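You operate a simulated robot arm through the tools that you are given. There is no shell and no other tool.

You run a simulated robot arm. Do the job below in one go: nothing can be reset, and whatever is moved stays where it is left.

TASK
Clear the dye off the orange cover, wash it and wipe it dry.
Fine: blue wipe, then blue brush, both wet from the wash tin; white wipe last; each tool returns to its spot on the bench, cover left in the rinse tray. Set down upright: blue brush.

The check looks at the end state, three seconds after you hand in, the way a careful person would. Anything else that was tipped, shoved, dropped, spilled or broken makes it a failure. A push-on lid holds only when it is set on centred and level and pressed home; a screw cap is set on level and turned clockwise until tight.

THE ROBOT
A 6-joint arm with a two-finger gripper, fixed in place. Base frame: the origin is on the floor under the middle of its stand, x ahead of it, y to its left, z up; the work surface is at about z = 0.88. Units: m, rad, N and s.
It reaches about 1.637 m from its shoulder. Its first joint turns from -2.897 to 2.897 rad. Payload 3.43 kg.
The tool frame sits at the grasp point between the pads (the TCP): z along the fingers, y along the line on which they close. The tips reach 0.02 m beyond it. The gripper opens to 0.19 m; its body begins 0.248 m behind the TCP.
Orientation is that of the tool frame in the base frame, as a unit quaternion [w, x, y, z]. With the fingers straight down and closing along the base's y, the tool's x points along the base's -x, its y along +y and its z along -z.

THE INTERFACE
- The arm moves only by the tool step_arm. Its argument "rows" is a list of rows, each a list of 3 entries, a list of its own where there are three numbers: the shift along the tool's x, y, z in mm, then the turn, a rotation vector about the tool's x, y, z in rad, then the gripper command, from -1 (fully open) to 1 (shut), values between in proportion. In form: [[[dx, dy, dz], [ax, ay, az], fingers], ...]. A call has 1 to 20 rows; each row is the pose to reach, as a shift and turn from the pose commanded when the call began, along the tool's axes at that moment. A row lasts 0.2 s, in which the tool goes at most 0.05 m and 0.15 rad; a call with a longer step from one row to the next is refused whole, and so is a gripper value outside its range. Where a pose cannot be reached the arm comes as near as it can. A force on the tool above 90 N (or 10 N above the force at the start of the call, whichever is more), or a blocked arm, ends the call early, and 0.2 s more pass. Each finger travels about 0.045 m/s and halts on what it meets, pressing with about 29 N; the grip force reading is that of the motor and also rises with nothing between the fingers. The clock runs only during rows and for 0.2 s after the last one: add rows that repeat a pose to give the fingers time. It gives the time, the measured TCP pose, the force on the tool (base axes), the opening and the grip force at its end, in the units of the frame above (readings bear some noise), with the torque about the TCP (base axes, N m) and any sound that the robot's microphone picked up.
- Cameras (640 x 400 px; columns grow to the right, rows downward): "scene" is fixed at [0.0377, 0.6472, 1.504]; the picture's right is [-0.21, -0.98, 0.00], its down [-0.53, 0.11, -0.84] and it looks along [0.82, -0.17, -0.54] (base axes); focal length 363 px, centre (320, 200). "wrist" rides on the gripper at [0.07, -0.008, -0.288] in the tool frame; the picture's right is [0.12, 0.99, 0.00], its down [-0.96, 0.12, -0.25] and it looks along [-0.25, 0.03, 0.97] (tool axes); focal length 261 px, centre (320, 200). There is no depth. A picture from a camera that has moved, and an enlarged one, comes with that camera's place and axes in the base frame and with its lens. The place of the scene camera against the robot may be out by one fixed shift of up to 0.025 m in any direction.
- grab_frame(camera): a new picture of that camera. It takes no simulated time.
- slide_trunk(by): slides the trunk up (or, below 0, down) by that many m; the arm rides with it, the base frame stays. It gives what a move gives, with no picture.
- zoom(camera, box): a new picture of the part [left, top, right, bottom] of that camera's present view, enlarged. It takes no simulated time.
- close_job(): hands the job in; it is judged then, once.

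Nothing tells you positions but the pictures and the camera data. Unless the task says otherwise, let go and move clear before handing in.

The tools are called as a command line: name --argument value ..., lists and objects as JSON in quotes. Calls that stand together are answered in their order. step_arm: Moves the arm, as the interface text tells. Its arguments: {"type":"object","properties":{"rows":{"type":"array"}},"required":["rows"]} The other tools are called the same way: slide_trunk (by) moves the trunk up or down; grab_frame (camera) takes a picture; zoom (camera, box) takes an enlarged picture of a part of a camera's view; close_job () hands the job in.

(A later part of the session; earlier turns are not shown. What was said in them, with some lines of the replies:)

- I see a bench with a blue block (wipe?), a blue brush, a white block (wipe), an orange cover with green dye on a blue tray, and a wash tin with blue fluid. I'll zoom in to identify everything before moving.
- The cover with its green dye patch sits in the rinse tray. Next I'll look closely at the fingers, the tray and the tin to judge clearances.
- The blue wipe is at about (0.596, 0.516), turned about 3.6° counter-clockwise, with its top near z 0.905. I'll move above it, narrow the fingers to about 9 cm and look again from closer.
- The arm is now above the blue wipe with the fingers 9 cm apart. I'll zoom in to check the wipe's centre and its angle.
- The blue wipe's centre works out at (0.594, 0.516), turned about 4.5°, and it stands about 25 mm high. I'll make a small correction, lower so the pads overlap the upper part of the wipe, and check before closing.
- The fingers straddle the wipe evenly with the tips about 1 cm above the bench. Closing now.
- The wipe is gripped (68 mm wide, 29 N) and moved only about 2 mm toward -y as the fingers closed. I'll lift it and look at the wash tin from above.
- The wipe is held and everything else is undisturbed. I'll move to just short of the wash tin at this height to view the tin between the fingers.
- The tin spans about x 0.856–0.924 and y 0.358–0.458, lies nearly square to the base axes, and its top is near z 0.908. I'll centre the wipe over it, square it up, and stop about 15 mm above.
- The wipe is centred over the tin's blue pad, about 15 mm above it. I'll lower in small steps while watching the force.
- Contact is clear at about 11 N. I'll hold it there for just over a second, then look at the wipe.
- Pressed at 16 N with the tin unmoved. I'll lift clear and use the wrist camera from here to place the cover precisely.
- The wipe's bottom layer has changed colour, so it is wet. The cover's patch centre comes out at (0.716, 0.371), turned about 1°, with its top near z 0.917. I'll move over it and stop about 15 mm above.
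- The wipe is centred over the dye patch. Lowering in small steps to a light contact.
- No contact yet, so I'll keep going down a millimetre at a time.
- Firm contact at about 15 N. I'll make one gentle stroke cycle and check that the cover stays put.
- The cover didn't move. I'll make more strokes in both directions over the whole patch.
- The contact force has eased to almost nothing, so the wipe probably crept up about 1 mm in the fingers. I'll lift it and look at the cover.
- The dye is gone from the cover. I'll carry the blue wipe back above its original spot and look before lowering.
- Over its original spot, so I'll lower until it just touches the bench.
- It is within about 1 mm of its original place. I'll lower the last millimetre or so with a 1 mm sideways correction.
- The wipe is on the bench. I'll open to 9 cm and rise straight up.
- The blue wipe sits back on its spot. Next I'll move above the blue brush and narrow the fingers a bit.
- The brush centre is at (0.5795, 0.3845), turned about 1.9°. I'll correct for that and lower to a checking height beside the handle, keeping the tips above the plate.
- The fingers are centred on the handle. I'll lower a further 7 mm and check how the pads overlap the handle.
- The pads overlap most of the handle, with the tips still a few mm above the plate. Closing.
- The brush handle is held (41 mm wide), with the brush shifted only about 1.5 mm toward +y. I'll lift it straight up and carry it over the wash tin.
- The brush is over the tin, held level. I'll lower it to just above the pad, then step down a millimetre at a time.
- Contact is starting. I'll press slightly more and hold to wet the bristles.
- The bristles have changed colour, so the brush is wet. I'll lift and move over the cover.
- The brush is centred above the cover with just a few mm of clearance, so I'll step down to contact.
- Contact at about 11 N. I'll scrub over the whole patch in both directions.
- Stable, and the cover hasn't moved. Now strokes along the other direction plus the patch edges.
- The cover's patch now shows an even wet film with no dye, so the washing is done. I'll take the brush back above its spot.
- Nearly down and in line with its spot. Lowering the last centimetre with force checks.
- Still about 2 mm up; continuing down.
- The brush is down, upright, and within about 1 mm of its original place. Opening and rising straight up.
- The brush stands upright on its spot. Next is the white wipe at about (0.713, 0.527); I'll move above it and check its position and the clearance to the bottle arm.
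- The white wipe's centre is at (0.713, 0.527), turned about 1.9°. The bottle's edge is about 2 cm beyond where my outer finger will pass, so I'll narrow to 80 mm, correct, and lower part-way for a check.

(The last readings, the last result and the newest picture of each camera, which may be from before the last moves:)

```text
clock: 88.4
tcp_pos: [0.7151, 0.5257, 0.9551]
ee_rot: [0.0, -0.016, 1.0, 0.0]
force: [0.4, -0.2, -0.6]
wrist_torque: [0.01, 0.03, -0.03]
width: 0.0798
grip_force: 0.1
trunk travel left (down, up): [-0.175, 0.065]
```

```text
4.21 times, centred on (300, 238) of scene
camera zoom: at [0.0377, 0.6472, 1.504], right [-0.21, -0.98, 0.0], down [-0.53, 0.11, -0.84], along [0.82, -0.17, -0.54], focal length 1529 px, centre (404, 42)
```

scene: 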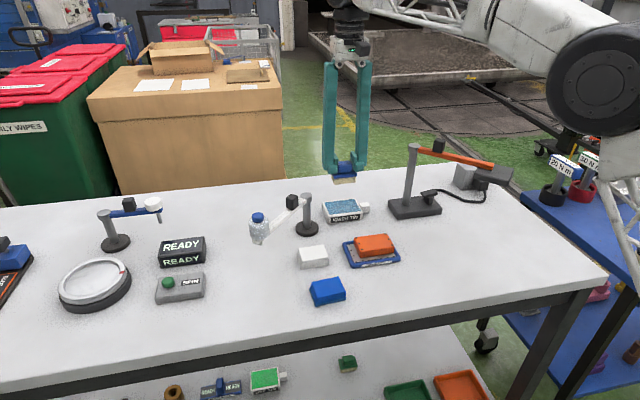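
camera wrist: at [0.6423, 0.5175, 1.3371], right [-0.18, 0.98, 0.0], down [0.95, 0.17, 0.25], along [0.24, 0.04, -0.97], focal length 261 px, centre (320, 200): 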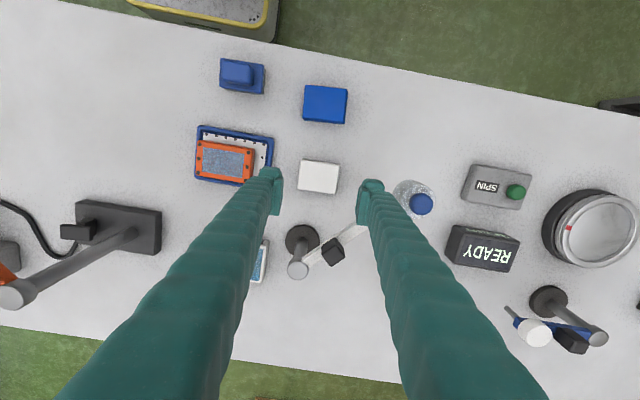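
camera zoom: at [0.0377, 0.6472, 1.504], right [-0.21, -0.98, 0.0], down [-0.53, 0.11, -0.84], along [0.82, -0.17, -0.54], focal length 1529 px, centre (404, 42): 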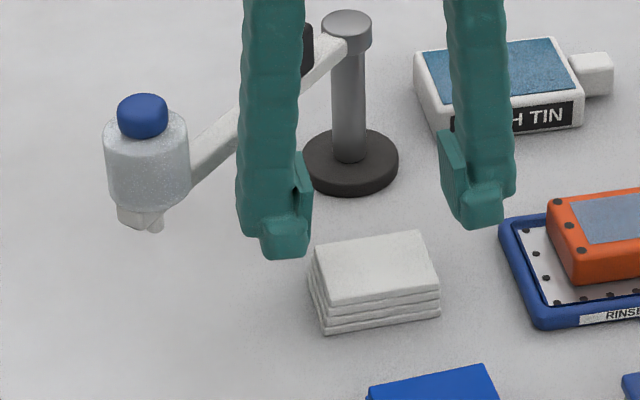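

Plenty of clearance to the bottle. I'll shift 2 mm to centre and lower to grasp height.

step_arm --rows '[[[2, 1.8, 8], [0, 0, 0], 0.158], [[2, 1.8, 22], [0, 0, 0], 0.158], [[2, 1.8, 33], [0, 0, 0], 0.158], [[2, 1.8, 40], [0, 0, 0], 0.158], [[2, 1.8, 44], [0, 0, 0], 0.158], [[2, 1.8, 44], [0, 0, 0], 0.158]]'

zoom --camera "wrist" --box '[250, 130, 400, 230]'

zoom --camera "scene" --box '[270, 210, 370, 285]'

```text
clock: 89.8
tcp_pos: [0.713, 0.5272, 0.9088]
ee_rot: [0.001, -0.017, 1.0, 0.0]
force: [0.0, 0.1, -0.6]
wrist_torque: [-0.01, 0.04, -0.02]
width: 0.08
grip_force: 0.0
trunk travel left (down, up): [-0.175, 0.065]
```

```text
4.00 times, centred on (325, 180) of wrist
camera zoom: at [0.6421, 0.5163, 1.1974], right [-0.15, 0.99, 0.0], down [0.96, 0.15, 0.25], along [0.24, 0.04, -0.97], focal length 1043 px, centre (300, 280)
```

zoom: 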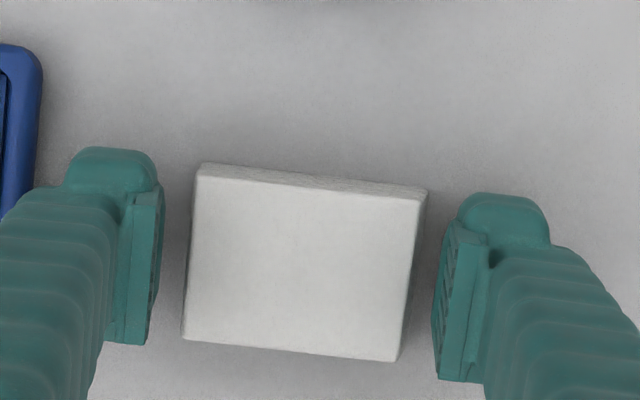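

```text
5.33 times, centred on (320, 248) of scene
camera zoom: at [0.0377, 0.6472, 1.504], right [-0.21, -0.98, 0.0], down [-0.53, 0.11, -0.84], along [0.82, -0.17, -0.54], focal length 1936 px, centre (320, -53)
```

zoom: 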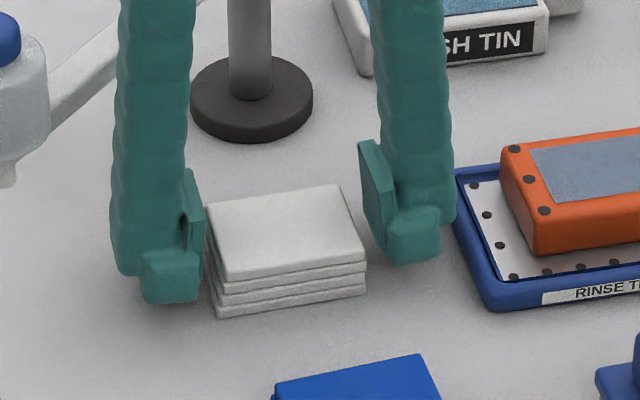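

The fingers are evenly placed on both sides of the wipe and clear of the tray. Closing.

step_arm --rows '[[[0, 0, 0], [0, 0, 0], 0.3], [[0, 0, 0], [0, 0, 0], 0.6], [[0, 0, 0], [0, 0, 0], 1], [[0, 0, 0], [0, 0, 0], 1], [[0, 0, 0], [0, 0, 0], 1], [[0, 0, 0], [0, 0, 0], 1]]'

zoom --camera "scene" --box '[270, 210, 370, 285]'

```text
clock: 91.2
tcp_pos: [0.7123, 0.527, 0.9103]
ee_rot: [0.0, -0.016, 1.0, 0.0]
force: [0.0, 0.8, -0.5]
wrist_torque: [0.01, 0.01, 0.01]
width: 0.0682
grip_force: 29.4
trunk travel left (down, up): [-0.175, 0.065]
```

```text
5.33 times, centred on (320, 248) of scene
camera zoom: at [0.0377, 0.6472, 1.504], right [-0.21, -0.98, 0.0], down [-0.53, 0.11, -0.84], along [0.82, -0.17, -0.54], focal length 1936 px, centre (320, -53)
```

zoom: 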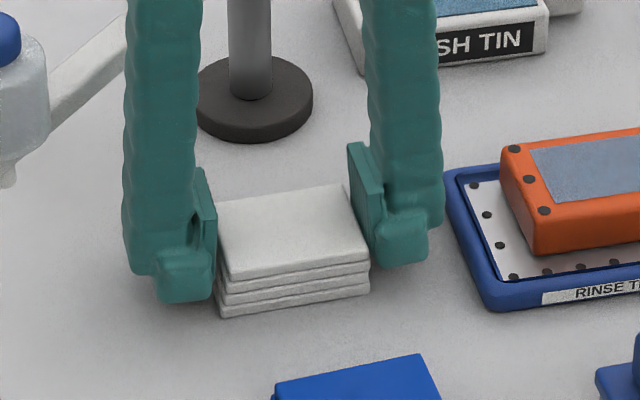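

The white wipe is gripped and shifted only about 1.5 mm toward -y. Lifting it and moving over the cover.

step_arm --rows '[[[0, 0, -5], [0, 0, 0], 1], [[0, 0, -25], [0, 0, 0], 1], [[0, 0, -55], [0, 0, 0], 1], [[0, 0, -85], [0, 0, 0], 1], [[0, 0, -100], [0, 0, 0], 1], [[0.1, -20, -100], [0, 0, 0.003], 1], [[0.2, -50, -100], [0, 0, 0.006], 1], [[0.3, -85, -100], [0, 0, 0.01], 1], [[0.5, -120, -100], [0, 0, 0.014], 1], [[0.6, -145, -100], [0, 0, 0.016], 1], [[0.6, -155.9, -100], [0, 0, 0.016], 1], [[0.6, -155.9, -85], [0, 0, 0.016], 1], [[0.6, -155.9, -65], [0, 0, 0.016], 1], [[0.6, -155.9, -53], [0, 0, 0.016], 1], [[0.6, -155.9, -50], [0, 0, 0.016], 1], [[0.6, -155.9, -50], [0, 0, 0.016], 1]]'

zoom --camera "scene" --box '[320, 185, 430, 265]'

zoom --camera "wrist" --box '[240, 130, 400, 260]'

```text
clock: 94.6
tcp_pos: [0.7171, 0.3708, 0.9606]
ee_rot: [0.0, -0.007, 1.0, 0.0]
force: [1.0, 0.8, 0.9]
wrist_torque: [0.0, 0.04, -0.01]
width: 0.068
grip_force: 28.9
trunk travel left (down, up): [-0.175, 0.065]
```

```text
5.00 times, centred on (375, 225) of scene
camera zoom: at [0.0377, 0.6472, 1.504], right [-0.21, -0.98, 0.0], down [-0.53, 0.11, -0.84], along [0.82, -0.17, -0.54], focal length 1815 px, centre (45, 75)
```

zoom: 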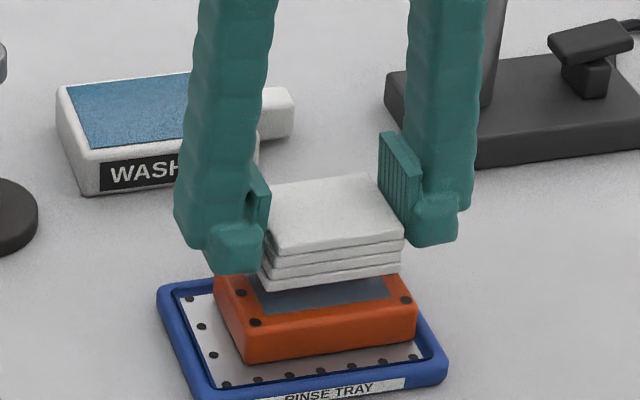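

```text
3.08 times, centred on (320, 195) of wrist
camera zoom: at [0.6465, 0.3614, 1.2482], right [-0.14, 0.99, 0.0], down [0.96, 0.13, 0.25], along [0.25, 0.03, -0.97], focal length 802 px, centre (320, 215)
```

zoom: 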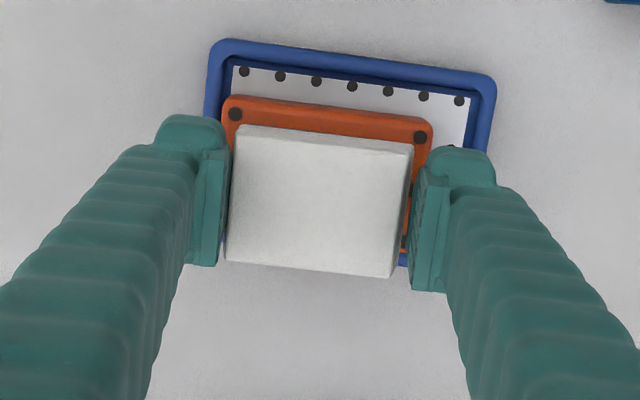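

The white wipe is centred over the cover. Lowering to contact in small steps.

step_arm --rows '[[[0, 0, 5], [0, 0, 0], 1], [[0, 0, 10], [0, 0, 0], 1], [[0, 0, 14], [0, 0, 0], 1], [[0, 0, 14], [0, 0, 0], 1]]'

step_arm --rows '[[[0, 0, 1], [0, 0, 0], 1], [[0, 0, 1], [0, 0, 0], 1]]'

step_arm --rows '[[[0, 0, 1], [0, 0, 0], 1], [[0, 0, 1], [0, 0, 0], 1]]'

```text
clock: 95.6
tcp_pos: [0.7179, 0.371, 0.9456]
ee_rot: [0.0, -0.008, 1.0, 0.001]
force: [0.3, 0.5, 0.5]
wrist_torque: [0.02, 0.03, -0.01]
width: 0.0682
grip_force: 28.8
trunk travel left (down, up): [-0.175, 0.065]
```

```text
clock: 96.2
tcp_pos: [0.7176, 0.3712, 0.9463]
ee_rot: [0.0, -0.007, 1.0, 0.0]
force: [0.5, 1.0, -0.1]
wrist_torque: [-0.01, -0.01, 0.02]
width: 0.0682
grip_force: 29.1
trunk travel left (down, up): [-0.175, 0.065]
```

```text
clock: 96.8
tcp_pos: [0.7172, 0.3724, 0.9449]
ee_rot: [0.0, -0.008, 1.0, 0.0]
force: [0.6, -0.5, 0.4]
wrist_torque: [-0.02, -0.04, -0.02]
width: 0.0685
grip_force: 29.0
trunk travel left (down, up): [-0.175, 0.065]
```

step_arm --rows '[[[0, 0, 1], [0, 0, 0], 1], [[0, 0, 1], [0, 0, 0], 1]]'

step_arm --rows '[[[0, 0, 0.7], [0, 0, 0], 1], [[0, 0, 0.7], [0, 0, 0], 1]]'

```text
clock: 97.4
tcp_pos: [0.7154, 0.3725, 0.9446]
ee_rot: [-0.001, -0.008, 1.0, 0.0]
force: [-1.1, -0.2, -0.5]
wrist_torque: [0.02, 0.0, -0.05]
width: 0.0684
grip_force: 29.0
trunk travel left (down, up): [-0.175, 0.065]
```

```text
clock: 98.0
tcp_pos: [0.7169, 0.3713, 0.9435]
ee_rot: [0.0, -0.008, 1.0, 0.0]
force: [2.2, -1.5, 4.6]
wrist_torque: [-0.03, -0.04, -0.06]
width: 0.0685
grip_force: 29.4
trunk travel left (down, up): [-0.175, 0.065]
```

Contact has begun. I'll press slightly more and wipe across the whole patch.

step_arm --rows '[[[0, 0, 0.7], [0, 0, 0], 1], [[0, 5, 0.7], [0, 0, 0], 1], [[0, 10, 0.7], [0, 0, 0], 1], [[0, 13, 0.7], [0, 0, 0], 1], [[0, 8, 0.7], [0, 0, 0], 1], [[0, 3, 0.7], [0, 0, 0], 1], [[0, -3, 0.7], [0, 0, 0], 1], [[0, -8, 0.8], [0, 0, 0], 1], [[0, -13, 0.8], [0, 0, 0], 1], [[0, -8, 0.8], [0, 0, 0], 1], [[0, -3, 0.9], [0, 0, 0], 1], [[0, 3, 0.9], [0, 0, 0], 1], [[0, 8, 1.0], [0, 0, 0], 1], [[0, 13, 1.0], [0, 0, 0], 1], [[0, 8, 1.0], [0, 0, 0], 1], [[0, 3, 1.1], [0, 0, 0], 1], [[0, -3, 1.1], [0, 0, 0], 1], [[0, -8, 1.1], [0, 0, 0], 1], [[0, -13, 1.2], [0, 0, 0], 1], [[0, -6, 1.2], [0, 0, 0], 1]]'

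zoom --camera "scene" --box '[320, 185, 430, 265]'

```text
clock: 102.2
tcp_pos: [0.7168, 0.3617, 0.9419]
ee_rot: [0.0, -0.008, 1.0, -0.001]
force: [1.2, -9.8, 22.8]
wrist_torque: [-0.33, -0.06, -0.01]
width: 0.0682
grip_force: 28.6
trunk travel left (down, up): [-0.175, 0.065]
```

```text
5.00 times, centred on (375, 225) of scene
camera zoom: at [0.0377, 0.6472, 1.504], right [-0.21, -0.98, 0.0], down [-0.53, 0.11, -0.84], along [0.82, -0.17, -0.54], focal length 1815 px, centre (45, 75)
```

zoom: 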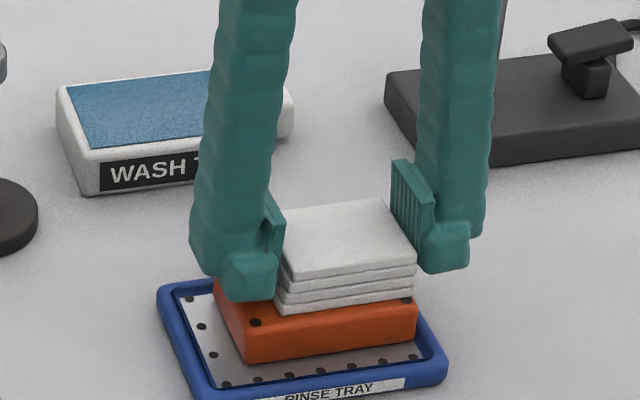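

About 23 N now and the cover is still in place. I'll ease slightly and finish with a lap around the patch edges.

step_arm --rows '[[[0, 6, -0.4], [0, 0, 0], 1], [[5, 6, -0.4], [0, 0, 0], 1], [[9, 6, -0.4], [0, 0, 0], 1], [[9, 11, -0.4], [0, 0, 0], 1], [[9, 16, -0.4], [0, 0, 0], 1], [[4, 16, -0.4], [0, 0, 0], 1], [[-1, 16, -0.4], [0, 0, 0], 1], [[-5, 16, -0.4], [0, 0, 0], 1], [[-9, 16, -0.4], [0, 0, 0], 1], [[-9, 11, -0.4], [0, 0, 0], 1], [[-9, 6, -0.4], [0, 0, 0], 1], [[-9, 1, -0.4], [0, 0, 0], 1], [[-9, -4, -0.4], [0, 0, 0], 1], [[-4, -4, -0.4], [0, 0, 0], 1], [[1, -4, -0.4], [0, 0, 0], 1], [[5, -4, -0.4], [0, 0, 0], 1], [[9, -4, -0.4], [0, 0, 0], 1], [[9, 1, -0.4], [0, 0, 0], 1], [[5, 6, -0.4], [0, 0, 0], 1], [[0, 6, -0.4], [0, 0, 0], 1]]'

step_arm --rows '[[[0, 0, -5], [0, 0, 0], 1], [[0, 0, -25], [0, 0, 0], 1], [[0, 0, -50], [0, 0, 0], 1], [[0, 0, -80], [0, 0, 0], 1], [[0, 0, -100], [0, 0, 0], 1], [[0, 0, -107], [0, 0, 0], 1], [[0, 0, -107], [0, 0, 0], 1]]'

zoom --camera "scene" --box '[330, 200, 420, 270]'

zoom --camera "scene" --box '[320, 130, 450, 220]'

```text
clock: 106.4
tcp_pos: [0.7162, 0.3717, 0.9422]
ee_rot: [0.0, -0.008, 1.0, 0.0]
force: [-0.1, 1.0, 1.2]
wrist_torque: [-0.01, 0.01, 0.0]
width: 0.0686
grip_force: 28.7
trunk travel left (down, up): [-0.175, 0.065]
```

```text
clock: 108.0
tcp_pos: [0.716, 0.3719, 1.0498]
ee_rot: [0.0, -0.008, 1.0, 0.0]
force: [-0.4, 0.0, -0.1]
wrist_torque: [0.02, 0.01, 0.0]
width: 0.0685
grip_force: 29.3
trunk travel left (down, up): [-0.175, 0.065]
```

```text
5.71 times, centred on (375, 235) of scene
camera zoom: at [0.0377, 0.6472, 1.504], right [-0.21, -0.98, 0.0], down [-0.53, 0.11, -0.84], along [0.82, -0.17, -0.54], focal length 2075 px, centre (6, 0)
```

zoom: 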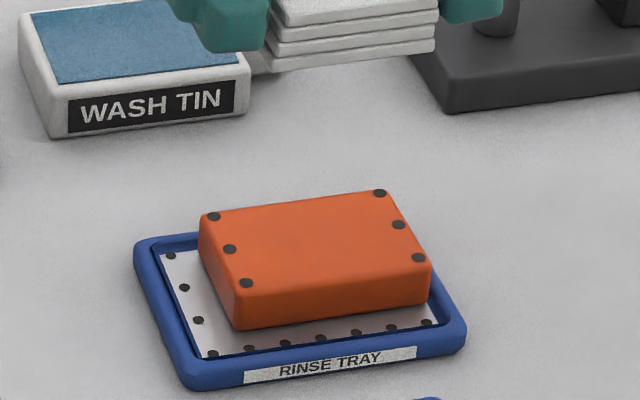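

```text
4.44 times, centred on (385, 175) of scene
camera zoom: at [0.0377, 0.6472, 1.504], right [-0.21, -0.98, 0.0], down [-0.53, 0.11, -0.84], along [0.82, -0.17, -0.54], focal length 1614 px, centre (31, 311)
```

zoom: 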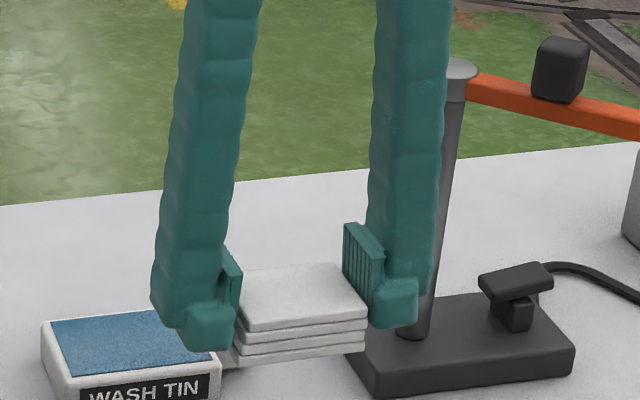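

The cover is clean and dry, and still in the tray in the same place. I'll return the white wipe to above its spot.

step_arm --rows '[[[0.2, 20, 0], [0, 0, -0.003], 1], [[0.6, 50, 0], [0, 0, -0.006], 1], [[1, 85, 0], [0, 0, -0.01], 1], [[1.4, 120, 0], [0, 0, -0.014], 1], [[1.7, 147, 0], [0, 0, -0.016], 1], [[1.8, 157.5, 0], [0, 0, -0.016], 1], [[1.8, 157.5, 15], [0, 0, -0.016], 1], [[1.8, 157.5, 40], [0, 0, -0.016], 1], [[1.8, 157.5, 70], [0, 0, -0.016], 1], [[1.8, 157.5, 100], [0, 0, -0.016], 1], [[1.8, 157.5, 118], [0, 0, -0.016], 1], [[1.8, 157.5, 124], [0, 0, -0.016], 1], [[1.8, 157.5, 124], [0, 0, -0.016], 1]]'

zoom --camera "scene" --box '[270, 210, 370, 285]'

```text
clock: 110.8
tcp_pos: [0.7111, 0.5281, 0.925]
ee_rot: [0.0, -0.016, 1.0, 0.0]
force: [-0.1, 0.3, -0.9]
wrist_torque: [-0.03, 0.0, 0.01]
width: 0.0679
grip_force: 28.6
trunk travel left (down, up): [-0.175, 0.065]
```

```text
5.33 times, centred on (320, 248) of scene
camera zoom: at [0.0377, 0.6472, 1.504], right [-0.21, -0.98, 0.0], down [-0.53, 0.11, -0.84], along [0.82, -0.17, -0.54], focal length 1936 px, centre (320, -53)
```

zoom: 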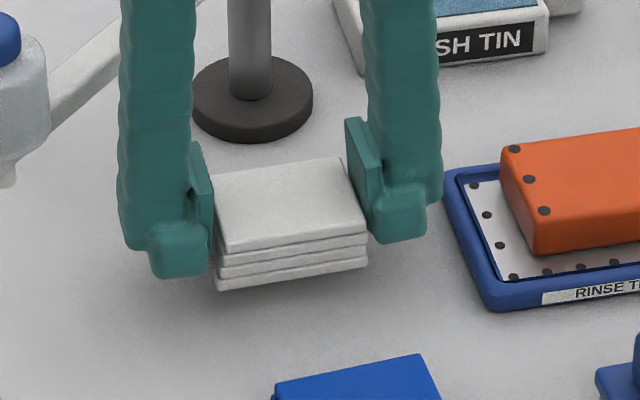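

Over its spot; lowering to the bench with force checks.

step_arm --rows '[[[0, 0, 6], [0, 0, 0], 1], [[0, 0, 11], [0, 0, 0], 1], [[0, 0, 13], [0, 0, 0], 1], [[0, 0, 13], [0, 0, 0], 1]]'

step_arm --rows '[[[0, 0, 1], [0, 0, 0], 1], [[0, 0, 1], [0, 0, 0], 1]]'

step_arm --rows '[[[0, 0, 1], [0, 0, 0], 1], [[0, 0, 1], [0, 0, 0], 1]]'

zoom --camera "scene" --box '[270, 210, 370, 285]'

```text
clock: 111.8
tcp_pos: [0.7125, 0.528, 0.9119]
ee_rot: [-0.001, -0.017, 1.0, 0.0]
force: [0.6, -0.5, 0.0]
wrist_torque: [0.01, -0.01, -0.01]
width: 0.0679
grip_force: 28.6
trunk travel left (down, up): [-0.175, 0.065]
```

```text
clock: 112.4
tcp_pos: [0.712, 0.5282, 0.9111]
ee_rot: [0.0, -0.016, 1.0, 0.0]
force: [0.7, -1.1, 0.3]
wrist_torque: [0.01, 0.01, 0.05]
width: 0.0683
grip_force: 28.9
trunk travel left (down, up): [-0.175, 0.065]
```

```text
clock: 113.0
tcp_pos: [0.714, 0.5287, 0.9089]
ee_rot: [0.0, -0.016, 1.0, -0.001]
force: [-1.3, -0.2, 0.2]
wrist_torque: [-0.01, 0.0, 0.0]
width: 0.0683
grip_force: 28.6
trunk travel left (down, up): [-0.175, 0.065]
```

```text
5.33 times, centred on (320, 248) of scene
camera zoom: at [0.0377, 0.6472, 1.504], right [-0.21, -0.98, 0.0], down [-0.53, 0.11, -0.84], along [0.82, -0.17, -0.54], focal length 1936 px, centre (320, -53)
```

zoom: 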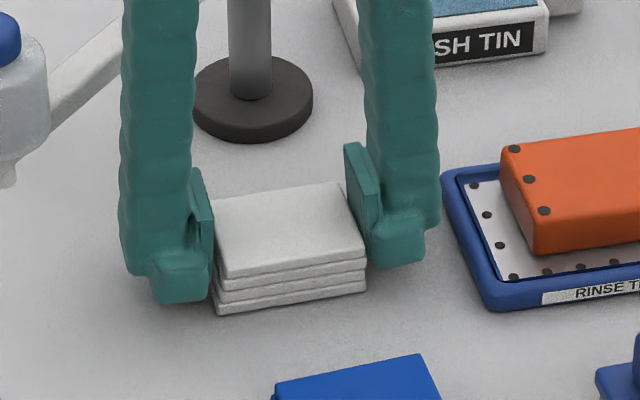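

About a millimetre to go.

step_arm --rows '[[[0, 0, 0.8], [0, 0, 0], 1], [[0, 0, 0.8], [0, 0, 0], 1]]'

step_arm --rows '[[[0, 0, 0.7], [0, 0, 0], 1], [[0, 0, 0.7], [0, 0, 0], 1]]'

```text
clock: 113.6
tcp_pos: [0.7128, 0.5292, 0.9101]
ee_rot: [0.0, -0.017, 1.0, 0.0]
force: [0.1, -0.4, -0.7]
wrist_torque: [-0.01, 0.05, 0.0]
width: 0.0683
grip_force: 29.0
trunk travel left (down, up): [-0.175, 0.065]
```

```text
clock: 114.2
tcp_pos: [0.7134, 0.5291, 0.9082]
ee_rot: [0.001, -0.016, 1.0, 0.001]
force: [0.1, -0.5, -0.2]
wrist_torque: [-0.01, 0.01, 0.0]
width: 0.0685
grip_force: 29.3
trunk travel left (down, up): [-0.175, 0.065]
```

step_arm --rows '[[[0, 0, 0.7], [0, 0, 0], 1], [[0, 0, 0.7], [0, 0, 0], 1]]'

zoom --camera "scene" --box '[270, 210, 370, 285]'

```text
clock: 114.8
tcp_pos: [0.7129, 0.528, 0.9084]
ee_rot: [0.0, -0.017, 1.0, 0.0]
force: [-1.9, 0.1, 6.5]
wrist_torque: [-0.04, 0.06, 0.04]
width: 0.0683
grip_force: 28.9
trunk travel left (down, up): [-0.175, 0.065]
```

```text
5.33 times, centred on (320, 248) of scene
camera zoom: at [0.0377, 0.6472, 1.504], right [-0.21, -0.98, 0.0], down [-0.53, 0.11, -0.84], along [0.82, -0.17, -0.54], focal length 1936 px, centre (320, -53)
```

zoom: 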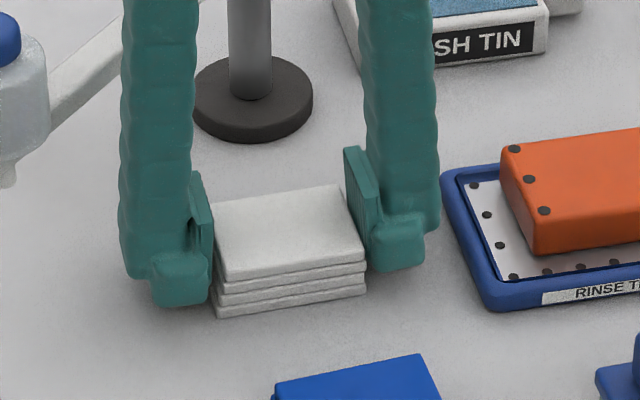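

Contact, and the wipe is back at its original place. I'll release with a modest opening and rise straight up.

step_arm --rows '[[[0, 0, -0.5], [0, 0, 0], 1], [[0, 0, -0.5], [0, 0, 0], 0.25], [[0, 0, -0.5], [0, 0, 0], 0.13], [[0, 0, -0.5], [0, 0, 0], 0.13], [[0, 0, -0.5], [0, 0, 0], 0.13], [[0, 0, -10], [0, 0, 0], 0.13], [[0, 0, -35], [0, 0, 0], 0.13], [[0, 0, -65], [0, 0, 0], 0.13], [[0, 0, -95], [0, 0, 0], 0.13], [[0, 0, -130], [0, 0, 0], 0.13], [[0, 0, -165], [0, 0, 0], 0.13], [[0, 0, -200], [0, 0, 0], 0.13], [[0, 0, -200], [0, 0, 0], 0.13]]'

grab_frame --camera "scene"

zoom --camera "scene" --box '[270, 190, 430, 310]'

grab_frame --camera "wrist"

```text
clock: 117.6
tcp_pos: [0.713, 0.5292, 1.1055]
ee_rot: [0.001, -0.017, 1.0, 0.0]
force: [-0.1, -0.1, -0.4]
wrist_torque: [0.03, -0.01, -0.03]
width: 0.0828
grip_force: 0.0
trunk travel left (down, up): [-0.175, 0.065]
```

```text
taken
```

scene: 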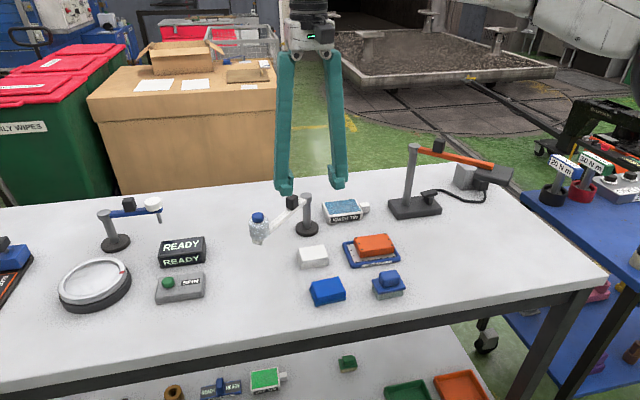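

```text
3.33 times, centred on (350, 250) of scene
camera zoom: at [0.0377, 0.6472, 1.504], right [-0.21, -0.98, 0.0], down [-0.53, 0.11, -0.84], along [0.82, -0.17, -0.54], focal length 1210 px, centre (220, 33)
```

zoom: 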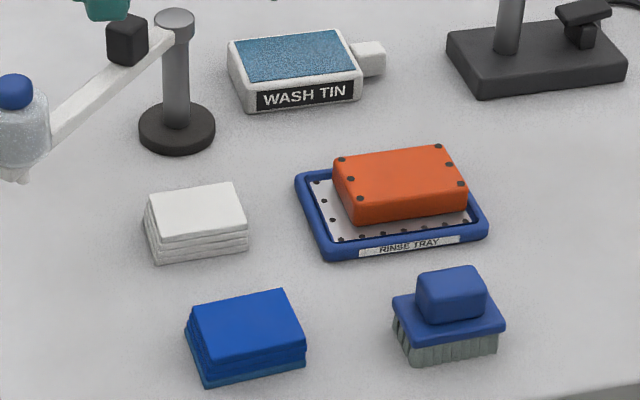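

```text
taken
camera wrist: at [0.6427, 0.5188, 1.3941], right [-0.15, 0.99, 0.0], down [0.96, 0.15, 0.25], along [0.24, 0.04, -0.97], focal length 261 px, centre (320, 200)
```

wrist: 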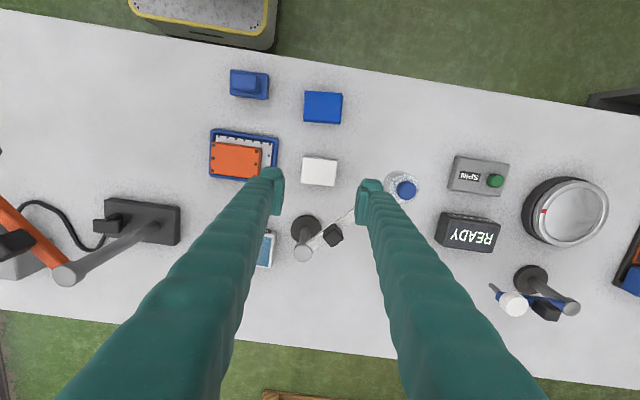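

All tools are back, the brush is upright, and nothing else has moved. One last close look at the cover for any remaining dye or wet film before handing in.

zoom --camera "wrist" --box '[195, 115, 295, 195]'

zoom --camera "scene" --box '[340, 225, 410, 270]'

zoom --camera "scene" --box '[300, 265, 420, 320]'

```text
5.00 times, centred on (245, 155) of wrist
camera zoom: at [0.6427, 0.5188, 1.3941], right [-0.15, 0.99, 0.0], down [0.96, 0.15, 0.25], along [0.24, 0.04, -0.97], focal length 1303 px, centre (695, 425)
```

zoom: 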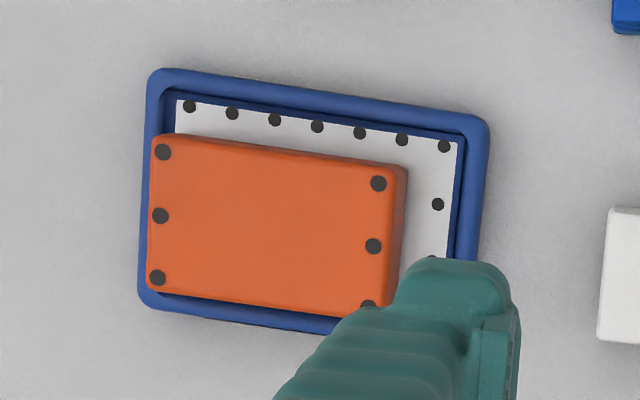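

```text
8.89 times, centred on (375, 248) of scene
camera zoom: at [0.0377, 0.6472, 1.504], right [-0.21, -0.98, 0.0], down [-0.53, 0.11, -0.84], along [0.82, -0.17, -0.54], focal length 3227 px, centre (-169, -222)
```

zoom: 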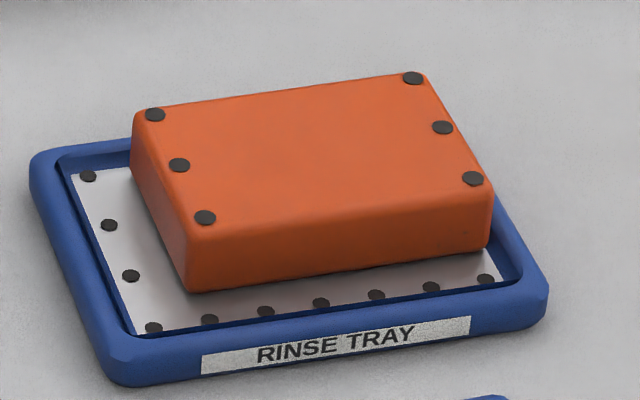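

```text
5.33 times, centred on (360, 292) of scene
camera zoom: at [0.0377, 0.6472, 1.504], right [-0.21, -0.98, 0.0], down [-0.53, 0.11, -0.84], along [0.82, -0.17, -0.54], focal length 1936 px, centre (107, -293)
```

zoom: 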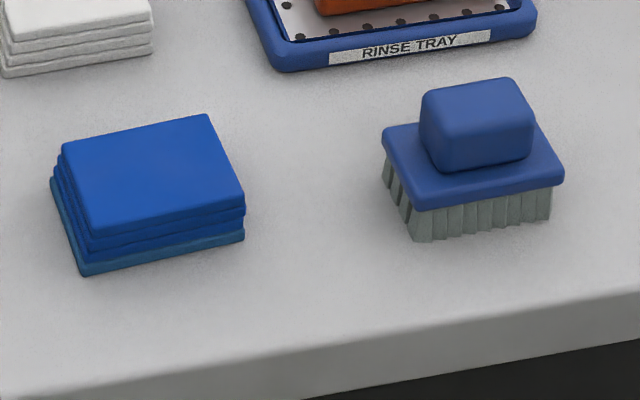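

The cover is clean and dry in the rinse tray, the tools are back on their spots with the brush upright, and the gripper is empty and clear. Handing in.

close_job

```text
The job is handed in.
```

The orange cover has been cleared of dye, washed and wiped dry, and it is still in the rinse tray where it started. I handed the job in at that point; the check's result hasn't come back to me.

- **Dye:** I wetted the blue wipe on the wash tin and rubbed it over the patch. No dye was left on the cover when I lifted it.
- **Wash:** I wetted the blue brush on the same tin and scrubbed the patch. This left an even wet film, which I took as the wash being complete.
- **Dry:** the white wipe, used last, took the film off. Close views from both cameras showed plain, dry orange.
- **Tools:** both wipes and the brush are back within about 1–2 mm of where they started, judging by the pictures. The brush is standing upright.
- **Surroundings:** nothing else on the bench moved in the pictures, and the gripper was empty and clear when I handed in.
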